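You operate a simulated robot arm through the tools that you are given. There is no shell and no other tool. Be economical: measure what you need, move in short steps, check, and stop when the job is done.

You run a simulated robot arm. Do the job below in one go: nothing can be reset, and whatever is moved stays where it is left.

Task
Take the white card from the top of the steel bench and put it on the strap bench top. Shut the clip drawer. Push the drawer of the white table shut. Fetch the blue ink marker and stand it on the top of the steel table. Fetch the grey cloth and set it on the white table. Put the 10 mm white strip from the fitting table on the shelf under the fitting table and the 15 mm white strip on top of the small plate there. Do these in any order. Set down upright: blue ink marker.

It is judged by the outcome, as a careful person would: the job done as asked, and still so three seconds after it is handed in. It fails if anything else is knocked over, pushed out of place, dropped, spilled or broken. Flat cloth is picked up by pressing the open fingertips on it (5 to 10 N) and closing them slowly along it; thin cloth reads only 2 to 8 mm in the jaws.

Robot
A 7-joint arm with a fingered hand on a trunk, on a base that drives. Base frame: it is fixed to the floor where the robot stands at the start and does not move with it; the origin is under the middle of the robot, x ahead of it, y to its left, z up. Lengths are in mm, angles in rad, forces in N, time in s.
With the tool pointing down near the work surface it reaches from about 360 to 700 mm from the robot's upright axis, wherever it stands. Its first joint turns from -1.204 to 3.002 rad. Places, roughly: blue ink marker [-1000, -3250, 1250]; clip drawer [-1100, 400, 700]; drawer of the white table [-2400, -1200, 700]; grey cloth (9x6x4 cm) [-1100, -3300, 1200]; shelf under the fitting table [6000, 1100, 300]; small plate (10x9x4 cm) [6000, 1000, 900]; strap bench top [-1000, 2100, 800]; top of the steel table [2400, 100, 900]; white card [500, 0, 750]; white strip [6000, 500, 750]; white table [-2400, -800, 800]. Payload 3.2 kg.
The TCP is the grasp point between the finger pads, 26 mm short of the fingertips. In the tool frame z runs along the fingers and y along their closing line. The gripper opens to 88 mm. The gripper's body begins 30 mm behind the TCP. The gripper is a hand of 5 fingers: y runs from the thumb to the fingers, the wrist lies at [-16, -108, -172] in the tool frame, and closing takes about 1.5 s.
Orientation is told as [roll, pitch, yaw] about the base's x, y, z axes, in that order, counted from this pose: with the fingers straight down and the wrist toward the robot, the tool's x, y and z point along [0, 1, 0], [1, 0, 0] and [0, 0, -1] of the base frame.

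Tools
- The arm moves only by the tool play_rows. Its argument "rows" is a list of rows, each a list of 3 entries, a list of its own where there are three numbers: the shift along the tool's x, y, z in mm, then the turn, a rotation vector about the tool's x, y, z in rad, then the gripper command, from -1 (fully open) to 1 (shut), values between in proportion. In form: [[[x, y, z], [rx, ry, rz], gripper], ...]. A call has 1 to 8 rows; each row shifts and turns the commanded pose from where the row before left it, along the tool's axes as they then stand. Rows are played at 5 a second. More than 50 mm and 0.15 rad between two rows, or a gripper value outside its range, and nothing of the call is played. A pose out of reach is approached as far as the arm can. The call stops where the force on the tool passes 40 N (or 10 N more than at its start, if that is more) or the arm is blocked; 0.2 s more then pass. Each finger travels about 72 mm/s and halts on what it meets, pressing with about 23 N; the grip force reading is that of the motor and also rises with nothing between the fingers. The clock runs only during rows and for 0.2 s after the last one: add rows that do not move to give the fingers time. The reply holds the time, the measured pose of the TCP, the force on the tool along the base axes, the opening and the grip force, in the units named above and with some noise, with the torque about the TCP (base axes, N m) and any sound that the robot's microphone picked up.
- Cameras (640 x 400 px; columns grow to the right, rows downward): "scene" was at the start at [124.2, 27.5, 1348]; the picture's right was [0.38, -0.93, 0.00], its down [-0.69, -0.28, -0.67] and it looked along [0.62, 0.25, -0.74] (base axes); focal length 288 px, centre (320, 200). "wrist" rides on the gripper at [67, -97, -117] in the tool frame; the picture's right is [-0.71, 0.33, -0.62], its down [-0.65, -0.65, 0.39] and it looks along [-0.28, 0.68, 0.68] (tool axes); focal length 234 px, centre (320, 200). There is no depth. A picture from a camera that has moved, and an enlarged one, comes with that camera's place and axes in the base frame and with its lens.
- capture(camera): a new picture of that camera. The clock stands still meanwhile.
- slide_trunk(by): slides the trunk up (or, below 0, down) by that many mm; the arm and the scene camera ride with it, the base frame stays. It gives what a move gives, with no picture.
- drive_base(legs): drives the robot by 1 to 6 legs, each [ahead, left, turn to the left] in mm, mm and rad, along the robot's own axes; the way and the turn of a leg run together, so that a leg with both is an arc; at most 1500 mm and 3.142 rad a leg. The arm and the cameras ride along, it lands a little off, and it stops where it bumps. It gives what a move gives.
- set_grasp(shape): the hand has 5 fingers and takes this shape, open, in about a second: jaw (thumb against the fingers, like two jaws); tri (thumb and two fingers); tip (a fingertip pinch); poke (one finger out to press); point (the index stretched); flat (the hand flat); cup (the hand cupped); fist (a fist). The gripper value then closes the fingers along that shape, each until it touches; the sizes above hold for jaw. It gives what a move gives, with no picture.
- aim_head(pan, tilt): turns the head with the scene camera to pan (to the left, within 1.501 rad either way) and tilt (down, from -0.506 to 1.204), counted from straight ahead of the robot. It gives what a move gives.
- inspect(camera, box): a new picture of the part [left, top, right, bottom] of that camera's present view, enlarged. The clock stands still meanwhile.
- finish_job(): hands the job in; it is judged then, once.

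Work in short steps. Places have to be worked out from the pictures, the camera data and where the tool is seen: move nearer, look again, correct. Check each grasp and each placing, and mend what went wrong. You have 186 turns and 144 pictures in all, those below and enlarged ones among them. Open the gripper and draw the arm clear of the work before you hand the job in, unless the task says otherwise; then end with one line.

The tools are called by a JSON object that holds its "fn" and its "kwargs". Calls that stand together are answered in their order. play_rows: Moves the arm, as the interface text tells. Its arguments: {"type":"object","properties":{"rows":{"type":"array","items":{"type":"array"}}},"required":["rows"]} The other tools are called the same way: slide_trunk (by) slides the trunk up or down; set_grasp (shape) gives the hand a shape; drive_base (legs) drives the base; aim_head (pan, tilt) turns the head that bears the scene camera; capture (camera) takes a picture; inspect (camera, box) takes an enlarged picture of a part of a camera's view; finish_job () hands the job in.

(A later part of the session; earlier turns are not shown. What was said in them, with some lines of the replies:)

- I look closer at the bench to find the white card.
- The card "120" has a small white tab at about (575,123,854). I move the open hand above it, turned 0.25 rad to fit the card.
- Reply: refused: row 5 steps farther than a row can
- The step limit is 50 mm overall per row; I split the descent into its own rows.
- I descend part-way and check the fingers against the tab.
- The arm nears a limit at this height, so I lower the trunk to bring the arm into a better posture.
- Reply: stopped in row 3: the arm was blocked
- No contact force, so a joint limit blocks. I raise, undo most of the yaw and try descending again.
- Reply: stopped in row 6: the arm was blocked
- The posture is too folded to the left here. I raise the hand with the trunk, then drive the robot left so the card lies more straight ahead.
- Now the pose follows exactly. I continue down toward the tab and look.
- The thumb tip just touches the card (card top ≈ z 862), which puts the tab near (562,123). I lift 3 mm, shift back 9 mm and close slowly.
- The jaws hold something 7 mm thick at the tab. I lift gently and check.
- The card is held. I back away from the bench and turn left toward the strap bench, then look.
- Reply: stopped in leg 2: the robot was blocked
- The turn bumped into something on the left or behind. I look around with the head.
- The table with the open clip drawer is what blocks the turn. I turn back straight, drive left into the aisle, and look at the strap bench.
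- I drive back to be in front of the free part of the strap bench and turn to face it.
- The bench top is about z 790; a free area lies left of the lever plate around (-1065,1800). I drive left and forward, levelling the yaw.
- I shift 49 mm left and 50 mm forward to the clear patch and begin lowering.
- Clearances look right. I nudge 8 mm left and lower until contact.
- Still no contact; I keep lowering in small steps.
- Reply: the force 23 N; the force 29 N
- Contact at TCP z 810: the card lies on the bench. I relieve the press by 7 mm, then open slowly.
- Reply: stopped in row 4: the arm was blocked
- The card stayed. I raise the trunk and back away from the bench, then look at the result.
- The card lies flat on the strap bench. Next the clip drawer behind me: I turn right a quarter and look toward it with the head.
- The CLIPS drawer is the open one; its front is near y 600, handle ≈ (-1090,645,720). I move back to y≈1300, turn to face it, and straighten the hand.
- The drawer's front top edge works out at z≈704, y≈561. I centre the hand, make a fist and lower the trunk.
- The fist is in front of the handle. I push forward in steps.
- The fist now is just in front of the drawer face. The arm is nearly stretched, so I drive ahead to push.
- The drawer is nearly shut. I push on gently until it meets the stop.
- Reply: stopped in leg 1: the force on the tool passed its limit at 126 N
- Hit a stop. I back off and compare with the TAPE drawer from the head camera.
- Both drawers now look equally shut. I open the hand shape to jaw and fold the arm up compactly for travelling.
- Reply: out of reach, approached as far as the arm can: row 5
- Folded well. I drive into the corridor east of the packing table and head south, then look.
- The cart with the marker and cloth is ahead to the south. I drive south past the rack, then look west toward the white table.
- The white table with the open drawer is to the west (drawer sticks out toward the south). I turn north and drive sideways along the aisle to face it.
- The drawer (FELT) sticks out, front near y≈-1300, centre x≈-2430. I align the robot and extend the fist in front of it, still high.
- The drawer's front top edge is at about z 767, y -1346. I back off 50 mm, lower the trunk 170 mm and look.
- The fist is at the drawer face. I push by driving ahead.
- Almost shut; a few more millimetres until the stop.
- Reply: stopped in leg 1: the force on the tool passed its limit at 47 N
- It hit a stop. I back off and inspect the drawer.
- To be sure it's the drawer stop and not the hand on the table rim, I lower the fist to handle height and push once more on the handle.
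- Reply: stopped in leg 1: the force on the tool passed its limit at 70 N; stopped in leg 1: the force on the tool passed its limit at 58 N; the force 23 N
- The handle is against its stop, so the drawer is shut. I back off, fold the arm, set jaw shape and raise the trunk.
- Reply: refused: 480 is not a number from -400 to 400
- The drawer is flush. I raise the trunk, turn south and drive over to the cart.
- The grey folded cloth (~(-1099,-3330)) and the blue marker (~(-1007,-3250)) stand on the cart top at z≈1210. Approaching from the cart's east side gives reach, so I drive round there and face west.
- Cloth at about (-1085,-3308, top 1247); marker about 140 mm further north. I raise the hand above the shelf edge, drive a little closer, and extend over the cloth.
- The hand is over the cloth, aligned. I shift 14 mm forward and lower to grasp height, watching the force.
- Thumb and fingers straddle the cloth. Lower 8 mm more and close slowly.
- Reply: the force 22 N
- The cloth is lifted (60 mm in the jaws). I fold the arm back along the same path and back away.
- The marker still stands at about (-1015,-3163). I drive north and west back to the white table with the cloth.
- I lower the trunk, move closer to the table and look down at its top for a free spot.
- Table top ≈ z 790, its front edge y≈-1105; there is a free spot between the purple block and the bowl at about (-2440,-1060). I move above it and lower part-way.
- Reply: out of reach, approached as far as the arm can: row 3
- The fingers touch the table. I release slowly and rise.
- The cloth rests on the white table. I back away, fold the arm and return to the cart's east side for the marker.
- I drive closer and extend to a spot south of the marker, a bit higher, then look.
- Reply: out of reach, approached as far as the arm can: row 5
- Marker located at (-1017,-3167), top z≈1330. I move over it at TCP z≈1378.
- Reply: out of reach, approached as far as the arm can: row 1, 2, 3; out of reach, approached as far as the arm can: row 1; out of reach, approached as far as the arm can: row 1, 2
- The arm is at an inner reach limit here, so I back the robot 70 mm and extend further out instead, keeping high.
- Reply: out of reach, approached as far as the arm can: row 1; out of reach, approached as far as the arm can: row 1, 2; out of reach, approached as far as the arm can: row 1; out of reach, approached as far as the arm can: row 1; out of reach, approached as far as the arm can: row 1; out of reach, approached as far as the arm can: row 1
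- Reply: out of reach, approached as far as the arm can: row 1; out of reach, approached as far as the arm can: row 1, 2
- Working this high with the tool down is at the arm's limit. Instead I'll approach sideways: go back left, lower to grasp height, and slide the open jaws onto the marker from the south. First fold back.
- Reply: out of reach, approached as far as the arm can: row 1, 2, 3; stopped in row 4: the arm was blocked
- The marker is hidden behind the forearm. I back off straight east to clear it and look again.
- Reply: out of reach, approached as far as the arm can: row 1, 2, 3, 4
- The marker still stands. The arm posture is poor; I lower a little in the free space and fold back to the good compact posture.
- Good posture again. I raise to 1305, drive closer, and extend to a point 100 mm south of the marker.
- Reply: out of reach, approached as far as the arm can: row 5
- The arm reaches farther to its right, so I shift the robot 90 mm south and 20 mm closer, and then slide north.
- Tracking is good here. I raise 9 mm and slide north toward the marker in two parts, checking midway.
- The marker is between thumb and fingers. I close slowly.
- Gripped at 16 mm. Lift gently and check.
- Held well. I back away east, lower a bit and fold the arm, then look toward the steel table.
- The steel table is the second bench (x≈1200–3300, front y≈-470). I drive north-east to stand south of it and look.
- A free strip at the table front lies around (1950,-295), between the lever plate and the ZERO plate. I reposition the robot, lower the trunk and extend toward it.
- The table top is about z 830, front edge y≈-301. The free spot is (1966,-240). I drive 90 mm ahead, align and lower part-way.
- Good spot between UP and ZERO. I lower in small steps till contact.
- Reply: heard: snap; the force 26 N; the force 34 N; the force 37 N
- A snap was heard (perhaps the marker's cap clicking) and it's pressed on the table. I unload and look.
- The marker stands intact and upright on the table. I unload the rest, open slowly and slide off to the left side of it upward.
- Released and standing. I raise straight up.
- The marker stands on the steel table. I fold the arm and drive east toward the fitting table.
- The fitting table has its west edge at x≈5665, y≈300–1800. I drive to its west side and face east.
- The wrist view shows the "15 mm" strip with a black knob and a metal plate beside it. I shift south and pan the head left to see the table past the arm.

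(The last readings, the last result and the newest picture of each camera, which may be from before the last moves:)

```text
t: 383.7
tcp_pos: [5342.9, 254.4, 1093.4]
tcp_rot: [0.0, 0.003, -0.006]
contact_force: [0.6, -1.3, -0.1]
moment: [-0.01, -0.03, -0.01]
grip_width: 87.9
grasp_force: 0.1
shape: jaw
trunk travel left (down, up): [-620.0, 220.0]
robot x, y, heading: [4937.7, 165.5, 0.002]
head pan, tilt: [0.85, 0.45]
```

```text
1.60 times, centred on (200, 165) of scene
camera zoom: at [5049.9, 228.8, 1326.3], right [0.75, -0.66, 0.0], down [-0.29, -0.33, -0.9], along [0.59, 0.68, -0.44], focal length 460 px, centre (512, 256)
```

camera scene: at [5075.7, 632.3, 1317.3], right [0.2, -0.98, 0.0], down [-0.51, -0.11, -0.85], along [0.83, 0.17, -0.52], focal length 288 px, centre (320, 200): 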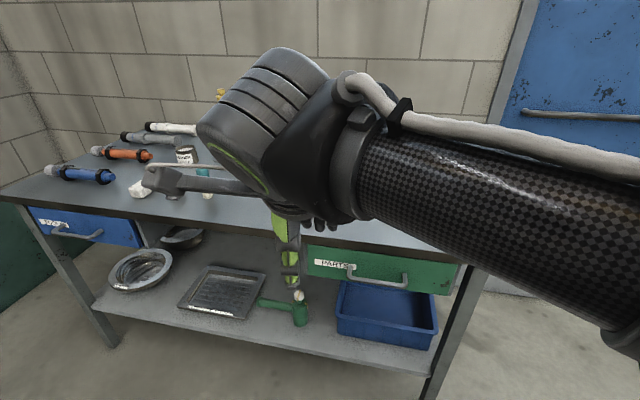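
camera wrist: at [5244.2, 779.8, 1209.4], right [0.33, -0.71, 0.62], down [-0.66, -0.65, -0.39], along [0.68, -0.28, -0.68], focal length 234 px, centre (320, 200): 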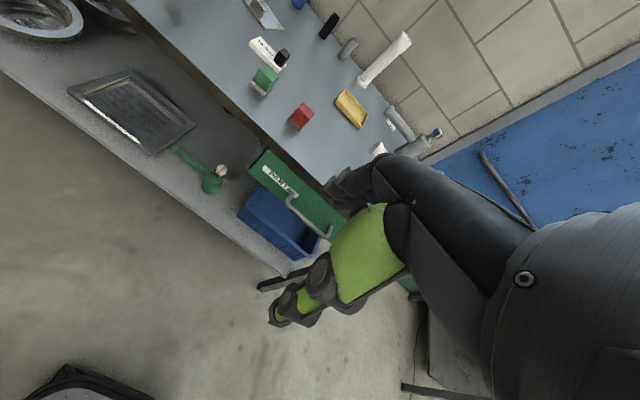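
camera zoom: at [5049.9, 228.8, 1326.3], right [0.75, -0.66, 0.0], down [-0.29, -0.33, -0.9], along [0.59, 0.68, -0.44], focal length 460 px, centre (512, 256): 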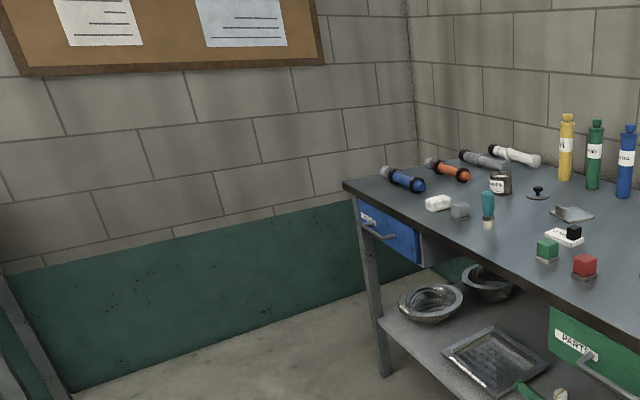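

{"fn": "inspect", "kwargs": {"camera": "scene", "box": [230, 130, 430, 250]}}

```text
3.20 times, centred on (330, 190) of scene
camera zoom: at [5049.9, 228.8, 1326.3], right [0.75, -0.66, 0.0], down [-0.29, -0.33, -0.9], along [0.59, 0.68, -0.44], focal length 920 px, centre (288, 232)
```

zoom: 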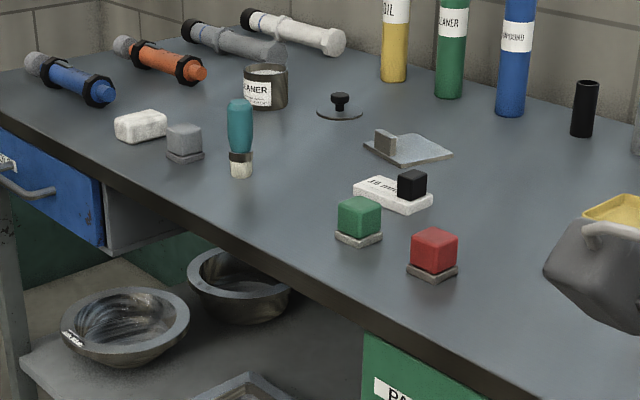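

The 10 mm strip isn't among these; the wrist view showed a small labelled white piece near (6200,506), by the table's south-east part. I drive to the south end of the table, facing north, to look there.

{"fn": "drive_base", "kwargs": {"legs": [[0, -400, 0], [0, 0, 1.57], [0, -900, 0]]}}

{"fn": "capture", "kwargs": {"camera": "wrist"}}

```text
t: 394.4
tcp_pos: [5744.4, 170.8, 1093.0]
tcp_rot: [-0.003, 0.002, 1.566]
contact_force: [0.4, 0.8, 0.2]
moment: [-0.03, 0.01, 0.02]
grip_width: 87.7
grasp_force: 0.0
shape: jaw
trunk travel left (down, up): [-620.0, 220.0]
robot x, y, heading: [5837.2, -235.1, 1.576]
head pan, tilt: [0.85, 0.45]
```

```text
23 pictures are left
camera wrist: at [5677.7, 74.7, 1209.4], right [0.71, 0.33, 0.62], down [0.65, -0.66, -0.39], along [0.28, 0.68, -0.68], focal length 234 px, centre (320, 200)
```

wrist: 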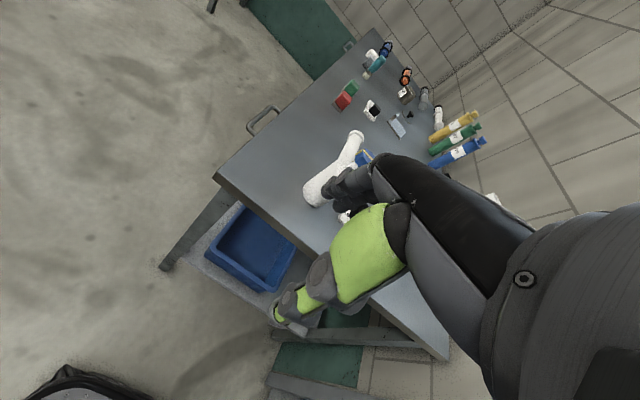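

The piece is hidden behind the hand from here. I shift the robot and the hand to the right for a clear view.

{"fn": "drive_base", "kwargs": {"legs": [[0, -120, 0]]}}

{"fn": "play_rows", "kwargs": {"rows": [[[-40, 20, 0], [0, 0, 0], -1], [[-40, 20, 0], [0, 0, 0], -1], [[-40, 20, 0], [0, 0, 0], -1], [[-40, 20, 0], [0, 0, 0], -1], [[-40, 20, 0], [0, 0, 0], -1], [[-40, 20, 0], [0, 0, 0], -1]]}}

{"fn": "capture", "kwargs": {"camera": "wrist"}}

```text
t: 395.6
tcp_pos: [5864.9, 169.7, 1093.5]
tcp_rot: [-0.001, 0.003, 1.568]
contact_force: [0.5, -0.2, -0.5]
moment: [-0.03, -0.02, 0.0]
grip_width: 87.7
grasp_force: 0.1
shape: jaw
trunk travel left (down, up): [-620.0, 220.0]
robot x, y, heading: [5959.6, -233.9, 1.575]
head pan, tilt: [0.85, 0.45]
```

```text
t: 397.0
tcp_pos: [6104.5, 291.9, 1092.6]
tcp_rot: [-0.001, 0.002, 1.567]
contact_force: [-0.4, 0.4, 0.0]
moment: [-0.02, 0.0, 0.01]
grip_width: 87.8
grasp_force: 0.1
shape: jaw
trunk travel left (down, up): [-620.0, 220.0]
robot x, y, heading: [5954.5, -233.6, 1.576]
head pan, tilt: [0.85, 0.45]
```

```text
22 pictures are left
camera wrist: at [6037.8, 195.7, 1208.8], right [0.71, 0.33, 0.62], down [0.65, -0.66, -0.39], along [0.28, 0.68, -0.68], focal length 234 px, centre (320, 200)
```

wrist: 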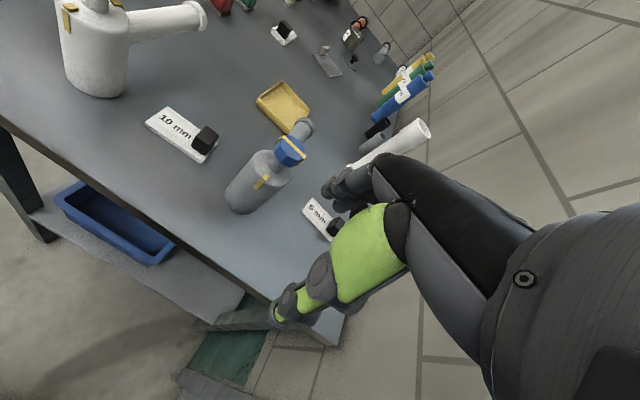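

Found the "10 mm" strip: knob at about (5951,448), strip angled ~0.25 rad. I move the hand above its knob and turn to match.

{"fn": "drive_base", "kwargs": {"legs": [[50, 0, 0]]}}

{"fn": "play_rows", "kwargs": {"rows": [[[38, 26, 0], [0, 0, 0], -1], [[38, 26, 0], [0, 0, 0], -1], [[38, 26, 0], [0, 0, 0], -1], [[38, 26, 0], [0, 0, -0.12], -1], [[0, 0, 45], [0, 0, -0.13], -1], [[0, 0, 45], [0, 0, 0], -1], [[0, 0, 0], [0, 0, 0], -1]]}}

{"fn": "capture", "kwargs": {"camera": "wrist"}}

```text
t: 397.9
tcp_pos: [6103.5, 340.1, 1091.0]
tcp_rot: [-0.002, 0.003, 1.567]
contact_force: [-0.1, -0.7, -0.2]
moment: [-0.01, 0.02, 0.02]
grip_width: 87.8
grasp_force: 0.1
shape: jaw
trunk travel left (down, up): [-620.0, 220.0]
robot x, y, heading: [5954.3, -183.3, 1.578]
head pan, tilt: [0.85, 0.45]
```

```text
t: 399.5
tcp_pos: [5953.3, 443.3, 1001.2]
tcp_rot: [0.0, 0.0, 1.818]
contact_force: [-0.8, -0.2, 0.3]
moment: [0.02, 0.02, 0.01]
grip_width: 88.0
grasp_force: 0.1
shape: jaw
trunk travel left (down, up): [-620.0, 220.0]
robot x, y, heading: [5958.0, -181.9, 1.576]
head pan, tilt: [0.85, 0.45]
```

```text
21 pictures are left
camera wrist: at [5911.4, 335.2, 1118.6], right [0.6, 0.5, 0.62], down [0.79, -0.48, -0.39], along [0.11, 0.73, -0.68], focal length 234 px, centre (320, 200)
```

wrist: 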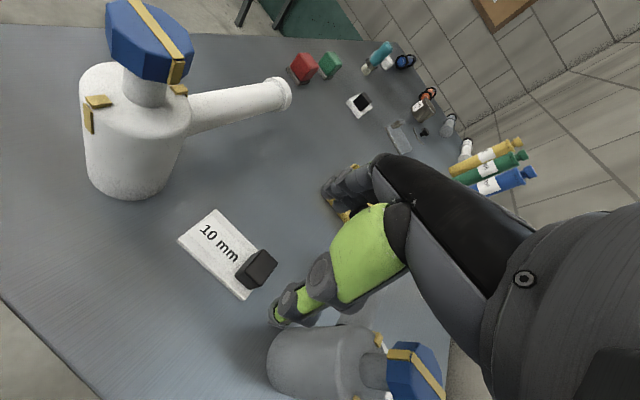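

{"fn": "play_rows", "kwargs": {"rows": [[[0, 6, 40], [0, 0, 0], -1], [[0, 0, 40], [0, 0, 0], -1], [[0, 0, 20], [0, 0, 0], -1], [[0, 0, 0], [0, 0, 0], -1]]}}

{"fn": "capture", "kwargs": {"camera": "wrist"}}

```text
t: 400.5
tcp_pos: [5952.1, 449.2, 901.2]
tcp_rot: [-0.001, 0.002, 1.817]
contact_force: [-0.2, 0.0, -0.3]
moment: [0.01, 0.0, 0.01]
grip_width: 87.7
grasp_force: 0.0
shape: jaw
trunk travel left (down, up): [-620.0, 220.0]
robot x, y, heading: [5958.7, -189.4, 1.57]
head pan, tilt: [0.85, 0.45]
```

```text
20 pictures are left
camera wrist: at [5909.7, 340.8, 1018.2], right [0.6, 0.5, 0.62], down [0.79, -0.48, -0.39], along [0.11, 0.73, -0.68], focal length 234 px, centre (320, 200)
```

wrist: 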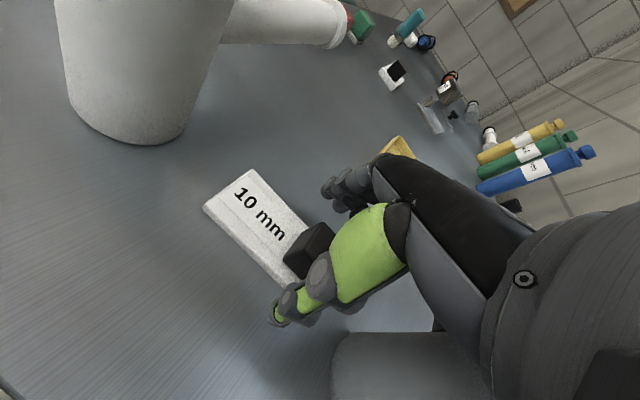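

Aligned over the knob. Lower 10 mm, close slowly, then lift.

{"fn": "play_rows", "kwargs": {"rows": [[[-2, 1, 10], [0, 0, 0], -1], [[0, 0, 0], [0, 0, 0], -0.6], [[0, 0, 0], [0, 0, 0], -0.2], [[0, 0, 0], [0, 0, 0], 0.2], [[0, 0, 0], [0, 0, 0], 0.6], [[0, 0, 0], [0, 0, 0], 1], [[0, 0, 0], [0, 0, 0], 1], [[0, 0, 0], [0, 0, 0], 1]]}}

{"fn": "play_rows", "kwargs": {"rows": [[[0, 0, -20], [0, 0, 0], 1], [[0, 0, -40], [0, 0, 0], 1], [[0, 0, -45], [0, 0, 0], 1], [[0, 0, 0], [0, 0, 0], 1]]}}

{"fn": "capture", "kwargs": {"camera": "wrist"}}

```text
t: 402.3
tcp_pos: [5952.4, 450.0, 894.6]
tcp_rot: [-0.002, -0.004, 1.818]
contact_force: [-0.8, 2.8, 12.2]
moment: [0.07, -0.11, -0.08]
grip_width: 32.4
grasp_force: 23.1
shape: jaw
trunk travel left (down, up): [-620.0, 220.0]
robot x, y, heading: [5960.6, -185.1, 1.578]
head pan, tilt: [0.85, 0.45]
```

```text
t: 403.3
tcp_pos: [5951.7, 451.4, 997.2]
tcp_rot: [-0.002, 0.004, 1.816]
contact_force: [0.1, 0.0, -0.6]
moment: [-0.01, 0.01, -0.02]
grip_width: 31.3
grasp_force: 23.3
shape: jaw
trunk travel left (down, up): [-620.0, 220.0]
robot x, y, heading: [5961.2, -186.0, 1.58]
head pan, tilt: [0.85, 0.45]
```

```text
19 pictures are left
camera wrist: at [5910.7, 342.7, 1114.2], right [0.6, 0.5, 0.62], down [0.79, -0.48, -0.39], along [0.11, 0.73, -0.68], focal length 234 px, centre (320, 200)
```

wrist: 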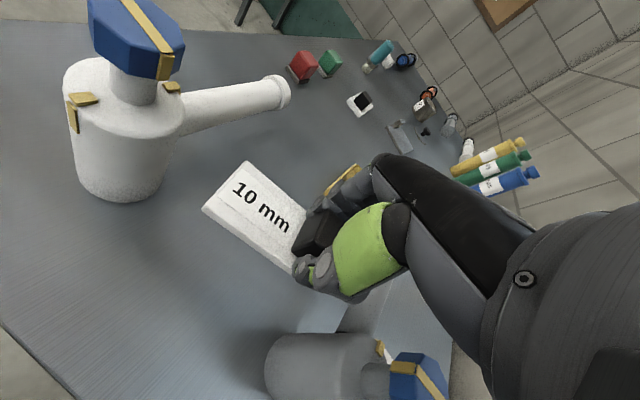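

The 10 mm strip is held. I lift more, back off, fold the arm and drive round to the west side.

{"fn": "play_rows", "kwargs": {"rows": [[[0, 0, -45], [0, 0, 0], 1], [[0, 0, -45], [0, 0, 0], 1]]}}

{"fn": "drive_base", "kwargs": {"legs": [[-130, 0, 0]]}}

{"fn": "play_rows", "kwargs": {"rows": [[[10, -40, 0], [0, 0, 0.1], 1], [[20, -40, 0], [0, 0, 0.1], 1], [[20, -40, 0], [0, 0, 0.05], 1], [[20, -40, 0], [0, 0, 0], 1], [[20, -40, 0], [0, 0, 0], 1], [[20, -40, 0], [0, 0, 0], 1]]}}

{"fn": "drive_base", "kwargs": {"legs": [[0, 1000, 0], [0, 0, -1.57], [0, 1300, 0]]}}

{"fn": "slide_trunk", "kwargs": {"by": -400}}

{"fn": "aim_head", "kwargs": {"pan": 0.75, "tilt": 0.4}}

{"fn": "capture", "kwargs": {"camera": "scene"}}

```text
t: 403.9
tcp_pos: [5951.0, 451.1, 1086.4]
tcp_rot: [-0.002, 0.003, 1.815]
contact_force: [-0.4, -0.4, -1.2]
moment: [-0.01, 0.0, 0.0]
grip_width: 31.1
grasp_force: 22.7
shape: jaw
trunk travel left (down, up): [-620.0, 220.0]
robot x, y, heading: [5958.9, -182.7, 1.58]
head pan, tilt: [0.85, 0.45]
```

```text
t: 405.2
tcp_pos: [5951.7, 322.6, 1087.9]
tcp_rot: [-0.001, 0.001, 1.816]
contact_force: [0.5, -0.2, 0.1]
moment: [0.02, 0.0, -0.02]
grip_width: 31.3
grasp_force: 22.4
shape: jaw
trunk travel left (down, up): [-620.0, 220.0]
robot x, y, heading: [5961.3, -312.9, 1.574]
head pan, tilt: [0.85, 0.45]
```

```text
t: 406.6
tcp_pos: [5860.0, 77.8, 1088.2]
tcp_rot: [0.0, -0.001, 1.566]
contact_force: [-0.4, -0.4, -1.3]
moment: [0.03, -0.02, 0.0]
grip_width: 30.7
grasp_force: 22.9
shape: jaw
trunk travel left (down, up): [-620.0, 220.0]
robot x, y, heading: [5958.4, -312.9, 1.566]
head pan, tilt: [0.85, 0.45]
```

```text
t: 421.7
tcp_pos: [5344.6, 1087.2, 1088.4]
tcp_rot: [-0.003, 0.003, -0.007]
contact_force: [0.7, 0.9, -0.6]
moment: [-0.06, -0.01, 0.01]
grip_width: 31.0
grasp_force: 22.6
shape: jaw
trunk travel left (down, up): [-620.0, 220.0]
robot x, y, heading: [4954.2, 991.9, -0.002]
head pan, tilt: [0.85, 0.45]
```

```text
t: 425.6
tcp_pos: [5344.6, 1087.0, 686.9]
tcp_rot: [-0.001, 0.001, -0.009]
contact_force: [0.7, -0.8, -0.1]
moment: [0.0, -0.04, -0.02]
grip_width: 31.0
grasp_force: 23.2
shape: jaw
trunk travel left (down, up): [-220.0, 620.0]
robot x, y, heading: [4951.6, 987.7, 0.006]
head pan, tilt: [0.85, 0.45]
```

```text
t: 426.2
tcp_pos: [5345.1, 1087.6, 688.6]
tcp_rot: [-0.001, 0.003, -0.008]
contact_force: [0.0, 0.0, -0.9]
moment: [-0.03, 0.0, -0.02]
grip_width: 30.9
grasp_force: 22.8
shape: jaw
trunk travel left (down, up): [-220.0, 620.0]
robot x, y, heading: [4951.9, 992.1, -0.005]
head pan, tilt: [0.75, 0.4]
```

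```text
18 pictures are left
camera scene: at [5071.3, 1051.3, 931.0], right [0.68, -0.73, 0.0], down [-0.28, -0.27, -0.92], along [0.67, 0.63, -0.39], focal length 288 px, centre (320, 200)
```

scene: 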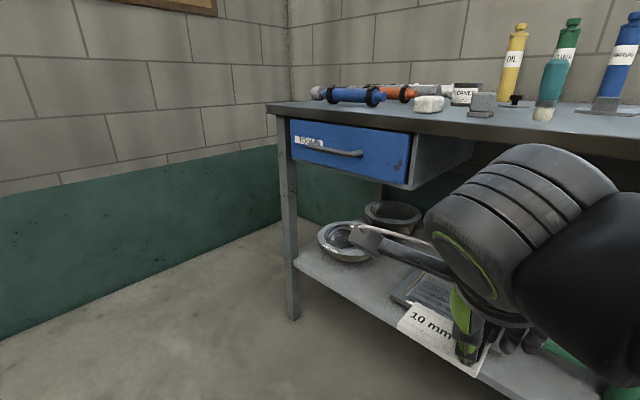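

I lower the trunk further and take a wrist view of the shelf.

{"fn": "slide_trunk", "kwargs": {"by": -210}}

{"fn": "capture", "kwargs": {"camera": "wrist"}}

```text
t: 428.5
tcp_pos: [5344.4, 1087.8, 478.0]
tcp_rot: [-0.003, 0.001, -0.005]
contact_force: [-1.2, 0.3, -0.1]
moment: [-0.04, 0.06, 0.0]
grip_width: 31.1
grasp_force: 23.0
shape: jaw
trunk travel left (down, up): [-10.0, 830.0]
robot x, y, heading: [4952.5, 992.2, 0.003]
head pan, tilt: [0.75, 0.4]
```

```text
17 pictures are left
camera wrist: at [5248.2, 1156.6, 594.2], right [0.33, -0.71, 0.62], down [-0.66, -0.65, -0.39], along [0.68, -0.29, -0.68], focal length 234 px, centre (320, 200)
```

wrist: 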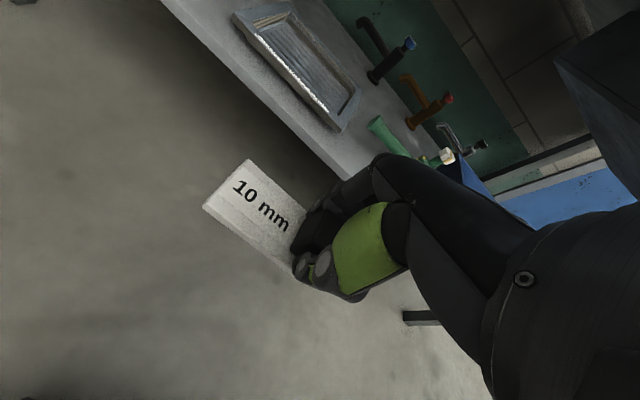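

The shelf is about z≈235 with a free front strip x≈5715–5890 before the tray. I drive closer and extend in over it.

{"fn": "drive_base", "kwargs": {"legs": [[195, 120, 0]]}}

{"fn": "play_rows", "kwargs": {"rows": [[[-21, 42, 0], [0, 0, 0], 1], [[-21, 42, 0], [0, 0, 0], 1], [[-21, 42, 0], [0, 0, 0], 1], [[-21, 42, 0], [0, 0, 0], 1], [[-21, 42, 0], [0, 0, 0], 1], [[-21, 40, 0], [0, 0, 0], 1], [[0, 0, 45], [0, 0, 0], 1], [[0, 0, 45], [0, 0, 0], 1]]}}

{"fn": "capture", "kwargs": {"camera": "wrist"}}

```text
t: 430.2
tcp_pos: [5536.9, 1206.6, 476.4]
tcp_rot: [-0.002, 0.003, -0.011]
contact_force: [-0.1, 0.0, -0.4]
moment: [0.03, -0.05, 0.02]
grip_width: 31.1
grasp_force: 23.0
shape: jaw
trunk travel left (down, up): [-10.0, 830.0]
robot x, y, heading: [5140.9, 1108.8, 0.001]
head pan, tilt: [0.75, 0.4]
```

```text
t: 432.0
tcp_pos: [5786.7, 1076.3, 386.5]
tcp_rot: [-0.002, 0.002, -0.007]
contact_force: [0.1, -0.1, -0.3]
moment: [0.02, -0.03, 0.01]
grip_width: 31.0
grasp_force: 22.5
shape: jaw
trunk travel left (down, up): [-10.0, 830.0]
robot x, y, heading: [5143.7, 1108.4, 0.001]
head pan, tilt: [0.75, 0.4]
```

```text
16 pictures are left
camera wrist: at [5690.0, 1145.1, 503.3], right [0.33, -0.71, 0.63], down [-0.66, -0.64, -0.39], along [0.68, -0.29, -0.68], focal length 234 px, centre (320, 200)
```

wrist: 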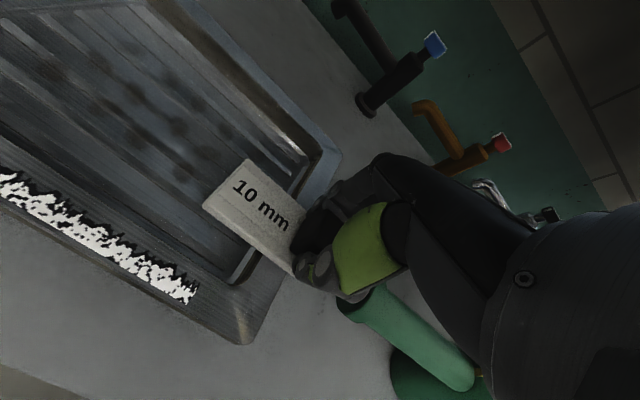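

The tray's near edge is at x≈5725, and the shelf is about z 300. Free space is south of the tray in front of the green pipe, around (5707,930). I raise slightly and drive the hand there.

{"fn": "play_rows", "kwargs": {"rows": [[[0, 0, -25], [0, 0, 0], 1], [[0, 0, 0], [0, 0, 0], 1]]}}

{"fn": "drive_base", "kwargs": {"legs": [[-80, 0, 0], [0, -144, 0]]}}

{"fn": "capture", "kwargs": {"camera": "wrist"}}

```text
t: 432.6
tcp_pos: [5786.6, 1076.0, 413.1]
tcp_rot: [-0.002, 0.001, -0.008]
contact_force: [0.6, -0.3, -0.1]
moment: [-0.02, 0.01, -0.01]
grip_width: 31.0
grasp_force: 22.8
shape: jaw
trunk travel left (down, up): [-10.0, 830.0]
robot x, y, heading: [5147.0, 1110.9, -0.001]
head pan, tilt: [0.75, 0.4]
```

```text
t: 434.6
tcp_pos: [5705.9, 932.2, 411.2]
tcp_rot: [-0.002, 0.001, -0.01]
contact_force: [0.1, 0.3, -0.1]
moment: [-0.03, -0.03, -0.02]
grip_width: 31.0
grasp_force: 22.8
shape: jaw
trunk travel left (down, up): [-10.0, 830.0]
robot x, y, heading: [5068.8, 965.3, -0.007]
head pan, tilt: [0.75, 0.4]
```

```text
15 pictures are left
camera wrist: at [5609.2, 1001.8, 528.6], right [0.33, -0.71, 0.62], down [-0.66, -0.64, -0.39], along [0.68, -0.29, -0.68], focal length 234 px, centre (320, 200)
```

wrist: 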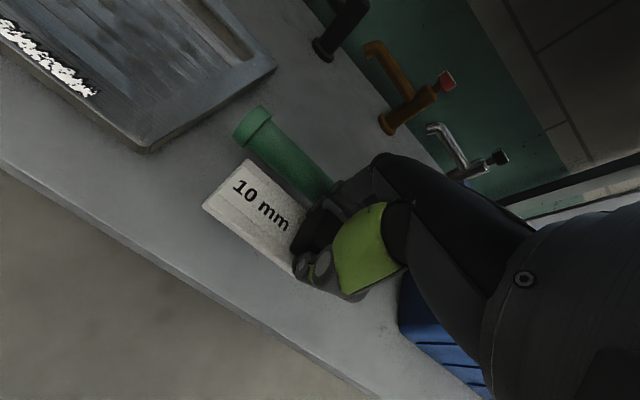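

Free shelf below. I nudge 10 mm inward and lower until contact.

{"fn": "play_rows", "kwargs": {"rows": [[[0, 10, 20], [0, 0, 0], 1], [[0, 0, 25], [0, 0, 0], 1], [[0, 0, 0], [0, 0, 0], 1]]}}

{"fn": "play_rows", "kwargs": {"rows": [[[0, 0, 8], [0, 0, 0], 1], [[0, 0, 0], [0, 0, 0], 1]]}}

{"fn": "play_rows", "kwargs": {"rows": [[[0, 0, 5], [0, 0, 0], 1], [[0, 0, 0], [0, 0, 0], 1]]}}

{"fn": "play_rows", "kwargs": {"rows": [[[0, 0, 4], [0, 0, 0], 1], [[0, 0, 0], [0, 0, 0], 1]]}}

```text
t: 435.4
tcp_pos: [5715.7, 932.5, 366.5]
tcp_rot: [-0.002, 0.0, -0.011]
contact_force: [0.2, 0.3, -0.7]
moment: [-0.03, -0.01, 0.0]
grip_width: 30.8
grasp_force: 22.7
shape: jaw
trunk travel left (down, up): [-10.0, 830.0]
robot x, y, heading: [5064.5, 965.7, -0.0]
head pan, tilt: [0.75, 0.4]
```

```text
t: 436.0
tcp_pos: [5715.0, 932.0, 359.0]
tcp_rot: [-0.002, 0.003, -0.011]
contact_force: [-1.0, 0.2, 0.0]
moment: [-0.01, -0.01, 0.01]
grip_width: 30.7
grasp_force: 23.3
shape: jaw
trunk travel left (down, up): [-10.0, 830.0]
robot x, y, heading: [5062.9, 968.1, -0.003]
head pan, tilt: [0.75, 0.4]
```

```text
t: 436.6
tcp_pos: [5715.2, 931.7, 354.3]
tcp_rot: [-0.001, 0.003, -0.011]
contact_force: [0.2, 0.3, -0.5]
moment: [-0.01, -0.03, 0.0]
grip_width: 31.1
grasp_force: 22.9
shape: jaw
trunk travel left (down, up): [-10.0, 830.0]
robot x, y, heading: [5065.2, 965.0, 0.001]
head pan, tilt: [0.75, 0.4]
```

```text
t: 437.2
tcp_pos: [5715.7, 932.5, 350.0]
tcp_rot: [-0.001, 0.003, -0.011]
contact_force: [-0.4, 0.2, -1.0]
moment: [-0.01, 0.02, 0.01]
grip_width: 31.2
grasp_force: 23.1
shape: jaw
trunk travel left (down, up): [-10.0, 830.0]
robot x, y, heading: [5062.8, 966.4, -0.006]
head pan, tilt: [0.75, 0.4]
```

{"fn": "play_rows", "kwargs": {"rows": [[[0, 0, 4], [0, 0, 0], 1], [[0, 0, 0], [0, 0, 0], 1]]}}

{"fn": "play_rows", "kwargs": {"rows": [[[0, 0, 4], [0, 0, 0], 1], [[0, 0, 0], [0, 0, 0], 1]]}}

{"fn": "play_rows", "kwargs": {"rows": [[[0, 0, 4], [0, 0, 0], 1], [[0, 0, 0], [0, 0, 0], 1]]}}

{"fn": "play_rows", "kwargs": {"rows": [[[0, 0, 4], [0, 0, 0], 1], [[0, 0, 0], [0, 0, 0], 1]]}}

```text
t: 437.8
tcp_pos: [5716.5, 932.3, 346.1]
tcp_rot: [-0.004, 0.001, -0.01]
contact_force: [-0.3, 0.2, -0.9]
moment: [-0.01, -0.01, -0.04]
grip_width: 30.9
grasp_force: 23.1
shape: jaw
trunk travel left (down, up): [-10.0, 830.0]
robot x, y, heading: [5063.2, 968.4, -0.003]
head pan, tilt: [0.75, 0.4]
```

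```text
t: 438.4
tcp_pos: [5716.1, 932.2, 341.8]
tcp_rot: [-0.001, 0.004, -0.01]
contact_force: [0.4, 0.2, 0.1]
moment: [0.0, -0.01, 0.01]
grip_width: 30.8
grasp_force: 22.6
shape: jaw
trunk travel left (down, up): [-10.0, 830.0]
robot x, y, heading: [5061.7, 963.0, -0.005]
head pan, tilt: [0.75, 0.4]
```

```text
t: 439.0
tcp_pos: [5716.0, 932.3, 338.3]
tcp_rot: [-0.003, 0.001, -0.011]
contact_force: [0.0, 0.2, -0.2]
moment: [-0.01, 0.0, 0.0]
grip_width: 31.1
grasp_force: 23.5
shape: jaw
trunk travel left (down, up): [-10.0, 830.0]
robot x, y, heading: [5064.3, 963.8, -0.003]
head pan, tilt: [0.75, 0.4]
```

```text
t: 439.6
tcp_pos: [5715.5, 931.6, 336.7]
tcp_rot: [-0.002, -0.002, -0.012]
contact_force: [0.7, 0.8, 8.0]
moment: [-0.07, 0.19, -0.01]
grip_width: 30.8
grasp_force: 22.8
shape: jaw
trunk travel left (down, up): [-10.0, 830.0]
robot x, y, heading: [5062.7, 964.9, -0.001]
head pan, tilt: [0.75, 0.4]
```

Contact at z≈337. I release slowly, rise, and view the strip.

{"fn": "play_rows", "kwargs": {"rows": [[[0, 0, 0], [0, 0, 0], 0.4], [[0, 0, 0], [0, 0, 0], 0.2], [[0, 0, 0], [0, 0, 0], -0.1], [[0, 0, 0], [0, 0, 0], -0.4], [[0, 0, -20], [0, 0, 0], -0.4], [[0, 0, -40], [0, 0, 0], -0.4], [[0, 0, -20], [0, 0, 0], -0.4]]}}

{"fn": "capture", "kwargs": {"camera": "wrist"}}

```text
t: 441.2
tcp_pos: [5716.8, 932.7, 412.7]
tcp_rot: [-0.001, 0.004, -0.011]
contact_force: [-0.1, -0.2, -0.4]
moment: [-0.01, 0.01, -0.02]
grip_width: 61.2
grasp_force: 0.1
shape: jaw
trunk travel left (down, up): [-10.0, 830.0]
robot x, y, heading: [5064.0, 966.9, -0.003]
head pan, tilt: [0.75, 0.4]
```

```text
14 pictures are left
camera wrist: at [5620.1, 1001.7, 530.3], right [0.33, -0.71, 0.62], down [-0.66, -0.64, -0.39], along [0.68, -0.29, -0.68], focal length 234 px, centre (320, 200)
```

wrist: 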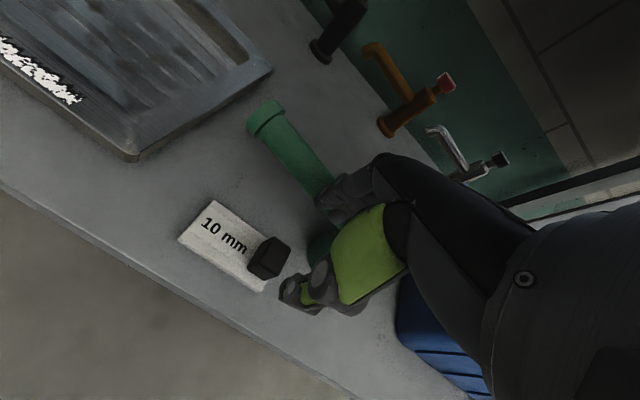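

The 10 mm strip is on the shelf. I back out, raise the trunk, and come back in over the table for the 15 mm strip (knob ≈ (5863,921)).

{"fn": "drive_base", "kwargs": {"legs": [[-260, 0, 0]]}}

{"fn": "slide_trunk", "kwargs": {"by": 400}}

{"fn": "slide_trunk", "kwargs": {"by": 220}}

{"fn": "drive_base", "kwargs": {"legs": [[370, 0, 0]]}}

{"fn": "play_rows", "kwargs": {"rows": [[[0, 20, 0], [0, 0, -0.11], -0.4], [[0, 15, 0], [0, 0, -0.1], -0.4], [[0, 0, 0], [0, 0, 0], -0.4]]}}

{"fn": "capture", "kwargs": {"camera": "wrist"}}

```text
t: 443.1
tcp_pos: [5453.5, 934.0, 413.6]
tcp_rot: [0.0, 0.003, -0.007]
contact_force: [-0.4, -0.1, -0.4]
moment: [0.01, 0.02, 0.01]
grip_width: 61.4
grasp_force: 0.1
shape: jaw
trunk travel left (down, up): [-10.0, 830.0]
robot x, y, heading: [4801.4, 968.8, 0.003]
head pan, tilt: [0.75, 0.4]
```

```text
t: 446.9
tcp_pos: [5453.8, 934.5, 814.5]
tcp_rot: [-0.002, 0.002, -0.007]
contact_force: [0.2, 0.5, 0.4]
moment: [0.02, 0.01, 0.0]
grip_width: 61.1
grasp_force: 0.1
shape: jaw
trunk travel left (down, up): [-410.0, 430.0]
robot x, y, heading: [4803.2, 967.3, 0.004]
head pan, tilt: [0.75, 0.4]
```

```text
t: 449.3
tcp_pos: [5453.8, 934.1, 1033.8]
tcp_rot: [-0.003, 0.001, -0.008]
contact_force: [0.5, -0.9, 0.3]
moment: [0.0, 0.01, 0.02]
grip_width: 61.2
grasp_force: 0.1
shape: jaw
trunk travel left (down, up): [-630.0, 210.0]
robot x, y, heading: [4801.9, 961.2, -0.005]
head pan, tilt: [0.75, 0.4]
```

```text
t: 451.6
tcp_pos: [5825.6, 936.7, 1033.5]
tcp_rot: [-0.003, 0.002, -0.006]
contact_force: [0.3, -0.5, -0.6]
moment: [0.0, 0.02, -0.02]
grip_width: 61.2
grasp_force: 0.1
shape: jaw
trunk travel left (down, up): [-630.0, 210.0]
robot x, y, heading: [5175.6, 968.6, 0.002]
head pan, tilt: [0.75, 0.4]
```

```text
t: 452.4
tcp_pos: [5853.3, 937.2, 1029.5]
tcp_rot: [-0.002, 0.003, 0.207]
contact_force: [-0.3, 0.5, 0.2]
moment: [0.01, -0.02, 0.03]
grip_width: 61.0
grasp_force: 0.2
shape: jaw
out of reach, approached as far as the arm can: row 2
trunk travel left (down, up): [-630.0, 210.0]
robot x, y, heading: [5171.4, 969.1, 0.004]
head pan, tilt: [0.75, 0.4]
```

```text
13 pictures are left
camera wrist: at [5744.0, 985.2, 1147.5], right [0.47, -0.62, 0.62], down [-0.51, -0.77, -0.39], along [0.72, -0.14, -0.68], focal length 234 px, centre (320, 200)
```

wrist: 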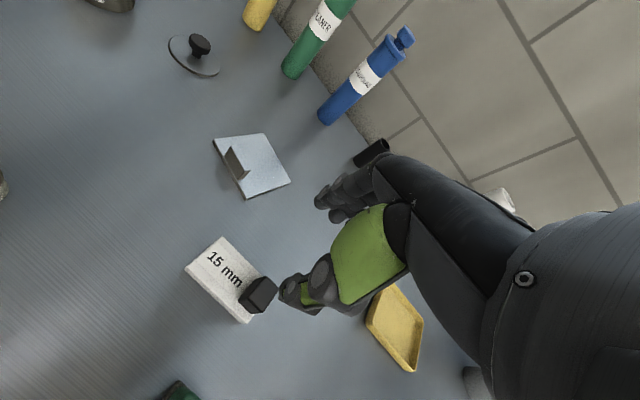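

Clear view now: knob at ≈(5849,910); the plate is centred near (5995,1042) with its tab on the west edge. I drive 40 mm closer and move above the knob.

{"fn": "drive_base", "kwargs": {"legs": [[40, 0, 0]]}}

{"fn": "play_rows", "kwargs": {"rows": [[[-9, -24, 20], [0, 0, 0], -0.4], [[-9, -24, 20], [0, 0, 0], -0.4], [[0, 0, 40], [0, 0, 0], -0.4], [[0, 0, 0], [0, 0, 0], -0.4]]}}

{"fn": "capture", "kwargs": {"camera": "wrist"}}

```text
t: 453.3
tcp_pos: [5893.0, 936.8, 1031.1]
tcp_rot: [-0.002, 0.004, 0.203]
contact_force: [0.5, 0.4, -0.5]
moment: [0.0, 0.03, 0.0]
grip_width: 61.4
grasp_force: 0.1
shape: jaw
trunk travel left (down, up): [-630.0, 210.0]
robot x, y, heading: [5208.9, 966.1, 0.002]
head pan, tilt: [0.75, 0.4]
```

```text
t: 454.3
tcp_pos: [5849.3, 909.9, 952.0]
tcp_rot: [-0.003, 0.001, 0.204]
contact_force: [-0.4, -0.9, -0.9]
moment: [0.0, 0.02, 0.0]
grip_width: 61.1
grasp_force: 0.0
shape: jaw
trunk travel left (down, up): [-630.0, 210.0]
robot x, y, heading: [5212.2, 967.0, 0.004]
head pan, tilt: [0.75, 0.4]
```

```text
12 pictures are left
camera wrist: at [5740.1, 958.4, 1068.6], right [0.47, -0.62, 0.62], down [-0.51, -0.77, -0.39], along [0.72, -0.14, -0.68], focal length 234 px, centre (320, 200)
```

wrist: 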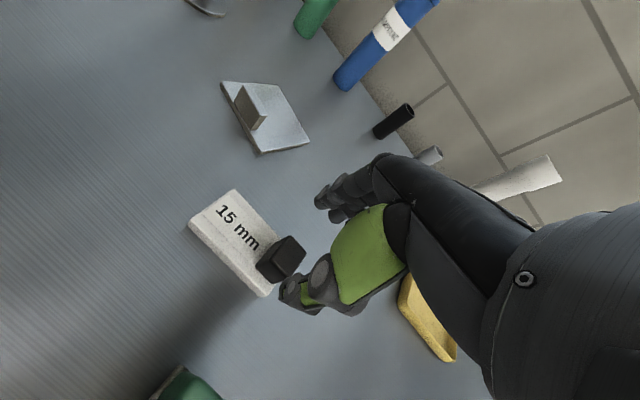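

Aligned. I lower onto the knob and close.

{"fn": "play_rows", "kwargs": {"rows": [[[-2, 3, 25], [0, 0, 0], -0.4], [[0, 0, 26], [0, 0, 0], -0.4], [[0, 0, 0], [0, 0, 0], -0.2], [[0, 0, 0], [0, 0, 0], 0.1], [[0, 0, 0], [0, 0, 0], 0.4], [[0, 0, 0], [0, 0, 0], 0.8], [[0, 0, 0], [0, 0, 0], 1], [[0, 0, 0], [0, 0, 0], 1]]}}

{"fn": "play_rows", "kwargs": {"rows": [[[0, 0, -20], [0, 0, 0], 1], [[0, 0, -40], [0, 0, 0], 1], [[0, 0, -10], [0, 0, 0], 1], [[0, 0, 0], [0, 0, 0], 1]]}}

{"fn": "capture", "kwargs": {"camera": "wrist"}}

```text
t: 456.1
tcp_pos: [5851.6, 910.4, 901.6]
tcp_rot: [-0.001, 0.001, 0.204]
contact_force: [0.3, 0.1, 4.2]
moment: [-0.12, 0.09, -0.01]
grip_width: 28.5
grasp_force: 23.2
shape: jaw
trunk travel left (down, up): [-630.0, 210.0]
robot x, y, heading: [5211.7, 969.3, -0.0]
head pan, tilt: [0.75, 0.4]
```

```text
t: 457.1
tcp_pos: [5852.2, 909.3, 970.2]
tcp_rot: [-0.004, 0.004, 0.205]
contact_force: [0.4, -0.2, -0.4]
moment: [0.0, -0.01, 0.02]
grip_width: 28.7
grasp_force: 22.7
shape: jaw
trunk travel left (down, up): [-630.0, 210.0]
robot x, y, heading: [5212.2, 965.2, -0.001]
head pan, tilt: [0.75, 0.4]
```

```text
11 pictures are left
camera wrist: at [5743.2, 956.9, 1087.4], right [0.47, -0.62, 0.62], down [-0.51, -0.77, -0.39], along [0.72, -0.14, -0.68], focal length 234 px, centre (320, 200)
```

wrist: 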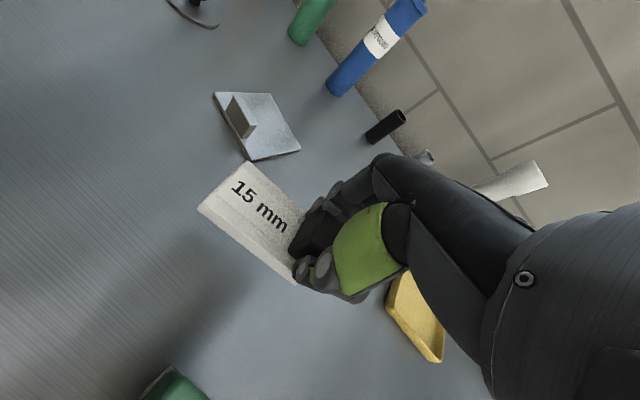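

The 15 mm strip is held. I drive closer and to the left, and turn the hand to match the plate's angle.

{"fn": "drive_base", "kwargs": {"legs": [[0, 70, 0], [60, 0, 0]]}}

{"fn": "drive_base", "kwargs": {"legs": [[55, 0, 0]]}}

{"fn": "play_rows", "kwargs": {"rows": [[[0, 0, 0], [0, 0, 0.14], 1], [[0, 0, 0], [0, 0, 0.14], 1], [[0, 0, 0], [0, 0, 0.148], 1], [[0, 0, 0], [0, 0, 0], 1]]}}

```text
t: 458.7
tcp_pos: [5912.8, 979.7, 969.5]
tcp_rot: [-0.001, 0.003, 0.203]
contact_force: [0.4, -0.3, -0.8]
moment: [-0.02, 0.01, -0.04]
grip_width: 28.8
grasp_force: 22.9
shape: jaw
trunk travel left (down, up): [-630.0, 210.0]
robot x, y, heading: [5270.8, 1038.2, 0.007]
head pan, tilt: [0.75, 0.4]
```

```text
t: 459.6
tcp_pos: [5967.1, 979.1, 969.1]
tcp_rot: [-0.001, 0.002, 0.204]
contact_force: [0.2, -0.3, -1.2]
moment: [-0.03, 0.02, 0.04]
grip_width: 28.6
grasp_force: 23.2
shape: jaw
trunk travel left (down, up): [-630.0, 210.0]
robot x, y, heading: [5323.1, 1036.6, -0.0]
head pan, tilt: [0.75, 0.4]
```

```text
t: 460.6
tcp_pos: [5966.1, 977.9, 970.8]
tcp_rot: [-0.002, 0.001, -0.226]
contact_force: [0.5, -0.1, -0.4]
moment: [-0.02, -0.01, 0.01]
grip_width: 28.3
grasp_force: 22.3
shape: jaw
trunk travel left (down, up): [-630.0, 210.0]
robot x, y, heading: [5324.6, 1038.8, 0.002]
head pan, tilt: [0.75, 0.4]
```

{"fn": "play_rows", "kwargs": {"rows": [[[21, 14, 0], [0, 0, 0], 1], [[20, 14, 15], [0, 0, 0], 1], [[0, 0, 0], [0, 0, 0], 1]]}}

{"fn": "capture", "kwargs": {"camera": "wrist"}}

```text
t: 461.4
tcp_pos: [6002.3, 1012.5, 955.2]
tcp_rot: [-0.001, 0.002, -0.224]
contact_force: [0.2, 0.0, -0.5]
moment: [0.0, 0.02, -0.01]
grip_width: 28.5
grasp_force: 23.4
shape: jaw
trunk travel left (down, up): [-630.0, 210.0]
robot x, y, heading: [5328.7, 1036.3, -0.002]
head pan, tilt: [0.75, 0.4]
```

```text
10 pictures are left
camera wrist: at [5920.5, 1101.3, 1071.2], right [0.17, -0.76, 0.63], down [-0.78, -0.49, -0.39], along [0.6, -0.42, -0.68], focal length 234 px, centre (320, 200)
```

wrist: 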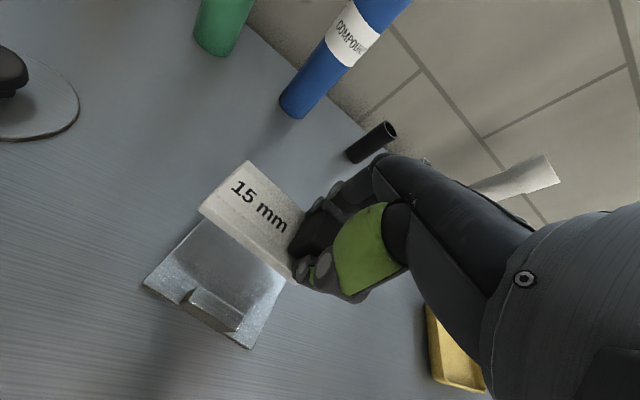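

The strip is above the plate, slightly to the far side; I shift back 6 mm and lower toward it.

{"fn": "play_rows", "kwargs": {"rows": [[[-1, -6, 20], [0, 0, 0], 1], [[0, 0, 16], [0, 0, 0], 1], [[0, 0, 0], [0, 0, 0], 1]]}}

{"fn": "capture", "kwargs": {"camera": "wrist"}}

```text
t: 462.2
tcp_pos: [5994.4, 1011.3, 918.9]
tcp_rot: [-0.006, 0.002, -0.225]
contact_force: [-0.6, 0.1, -1.1]
moment: [-0.02, 0.02, -0.03]
grip_width: 28.4
grasp_force: 22.8
shape: jaw
trunk travel left (down, up): [-630.0, 210.0]
robot x, y, heading: [5321.3, 1040.4, -0.001]
head pan, tilt: [0.75, 0.4]
```

```text
9 pictures are left
camera wrist: at [5914.8, 1100.4, 1035.5], right [0.17, -0.76, 0.63], down [-0.78, -0.49, -0.39], along [0.6, -0.42, -0.68], focal length 234 px, centre (320, 200)
```

wrist: 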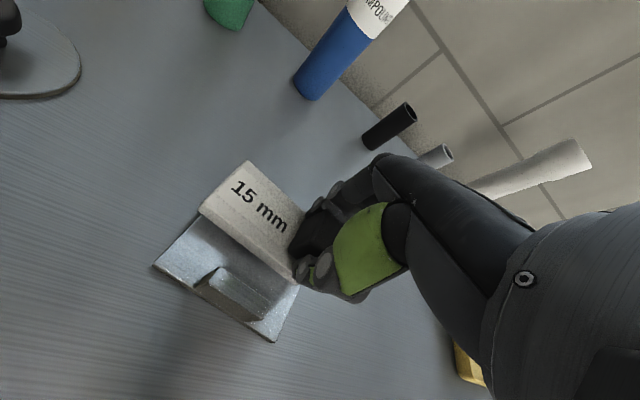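

{"fn": "play_rows", "kwargs": {"rows": [[[0, 0, 6], [0, 0, 0], 1], [[0, 0, 0], [0, 0, 0], 1]]}}

{"fn": "play_rows", "kwargs": {"rows": [[[0, 0, 4], [0, 0, 0], 1], [[0, 0, 0], [0, 0, 0], 1]]}}

{"fn": "play_rows", "kwargs": {"rows": [[[0, 0, 3], [0, 0, 0], 1], [[0, 0, 0], [0, 0, 0], 1]]}}

```text
t: 462.8
tcp_pos: [5996.3, 1011.8, 912.2]
tcp_rot: [-0.003, 0.001, -0.225]
contact_force: [-0.2, 0.3, -0.9]
moment: [-0.05, 0.02, 0.0]
grip_width: 28.3
grasp_force: 22.5
shape: jaw
trunk travel left (down, up): [-630.0, 210.0]
robot x, y, heading: [5325.5, 1039.4, 0.004]
head pan, tilt: [0.75, 0.4]
```

```text
t: 463.4
tcp_pos: [5995.7, 1010.6, 910.6]
tcp_rot: [-0.002, 0.001, -0.226]
contact_force: [0.0, -0.6, 1.2]
moment: [-0.02, 0.07, 0.01]
grip_width: 28.6
grasp_force: 23.1
shape: jaw
trunk travel left (down, up): [-630.0, 210.0]
robot x, y, heading: [5323.2, 1034.5, -0.001]
head pan, tilt: [0.75, 0.4]
```

```text
t: 464.0
tcp_pos: [5995.4, 1012.0, 908.2]
tcp_rot: [-0.001, -0.004, -0.224]
contact_force: [2.3, 0.0, 10.3]
moment: [-0.03, 0.24, -0.04]
grip_width: 28.3
grasp_force: 22.5
shape: jaw
trunk travel left (down, up): [-630.0, 210.0]
robot x, y, heading: [5325.9, 1036.7, 0.007]
head pan, tilt: [0.75, 0.4]
```

The strip rests on the plate. I open just enough to free the knob and rise.

{"fn": "play_rows", "kwargs": {"rows": [[[0, 0, -2], [0, 0, 0], 0.5], [[0, 0, 0], [0, 0, 0], 0.25], [[0, 0, 0], [0, 0, 0], 0.1], [[0, 0, 0], [0, 0, 0], 0.05], [[0, 0, 0], [0, 0, 0], 0.05], [[0, 0, -15], [0, 0, 0], 0.05], [[0, 0, -35], [0, 0, 0], 0.05], [[0, 0, -45], [0, 0, 0], 0.05]]}}

{"fn": "capture", "kwargs": {"camera": "wrist"}}

```text
t: 465.8
tcp_pos: [5995.0, 1012.4, 1003.3]
tcp_rot: [-0.002, 0.003, -0.223]
contact_force: [0.3, -0.2, -0.3]
moment: [-0.02, -0.01, 0.02]
grip_width: 41.4
grasp_force: 0.1
shape: jaw
trunk travel left (down, up): [-630.0, 210.0]
robot x, y, heading: [5331.2, 1036.5, -0.002]
head pan, tilt: [0.75, 0.4]
```

```text
8 pictures are left
camera wrist: at [5915.7, 1101.2, 1119.7], right [0.17, -0.76, 0.62], down [-0.78, -0.49, -0.39], along [0.6, -0.42, -0.68], focal length 234 px, centre (320, 200)
```

wrist: 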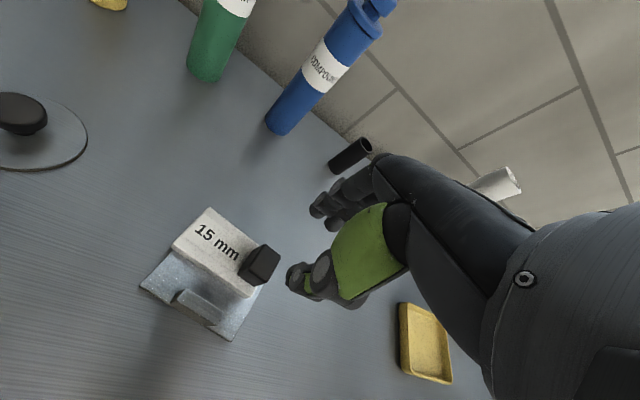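

The 15 mm strip lies flat on the plate. I back the robot away, open the gripper, and take a final look.

{"fn": "drive_base", "kwargs": {"legs": [[-400, 0, 0]]}}

{"fn": "play_rows", "kwargs": {"rows": [[[0, 0, 0], [0, 0, 0], -1], [[0, 0, 0], [0, 0, 0], -1], [[0, 0, 0], [0, 0, 0], -1]]}}

{"fn": "capture", "kwargs": {"camera": "wrist"}}

```text
t: 468.3
tcp_pos: [5593.9, 1011.8, 1002.7]
tcp_rot: [-0.002, 0.002, -0.225]
contact_force: [-0.9, 0.0, 0.0]
moment: [0.01, -0.04, 0.0]
grip_width: 41.6
grasp_force: 0.1
shape: jaw
trunk travel left (down, up): [-630.0, 210.0]
robot x, y, heading: [4922.0, 1036.7, -0.003]
head pan, tilt: [0.75, 0.4]
```

```text
t: 469.1
tcp_pos: [5594.9, 1011.2, 1003.1]
tcp_rot: [-0.002, 0.002, -0.228]
contact_force: [-0.2, -0.1, 0.5]
moment: [-0.01, -0.01, -0.01]
grip_width: 87.7
grasp_force: 0.0
shape: jaw
trunk travel left (down, up): [-630.0, 210.0]
robot x, y, heading: [4923.7, 1036.9, 0.001]
head pan, tilt: [0.75, 0.4]
```

```text
7 pictures are left
camera wrist: at [5514.9, 1099.8, 1119.4], right [0.17, -0.76, 0.62], down [-0.78, -0.49, -0.39], along [0.6, -0.43, -0.68], focal length 234 px, centre (320, 200)
```

wrist: 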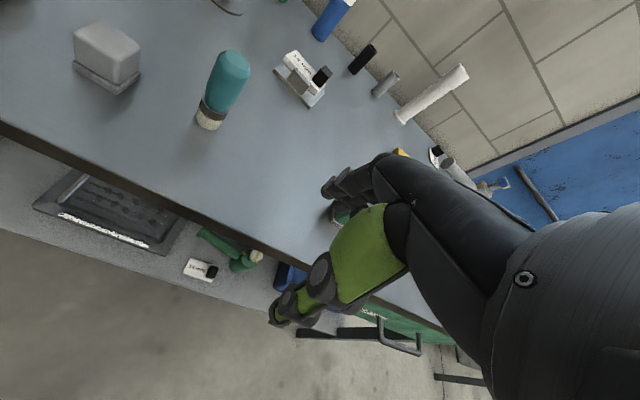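

Both strips are in place: the 15 mm one on the plate and the 10 mm one on the shelf. The gripper is open and the arm is clear, so I hand the job in.

{"fn": "finish_job", "kwargs": {}}

```text
The job is handed in.
```

The job is handed in with every part done: the card is on the strap bench, both drawers are shut, the marker is upright on the steel table (a snap was heard as it was set down, but it looked intact), the cloth is on the white table, and the 10 mm strip is on the shelf with the 15 mm strip on the small plate.
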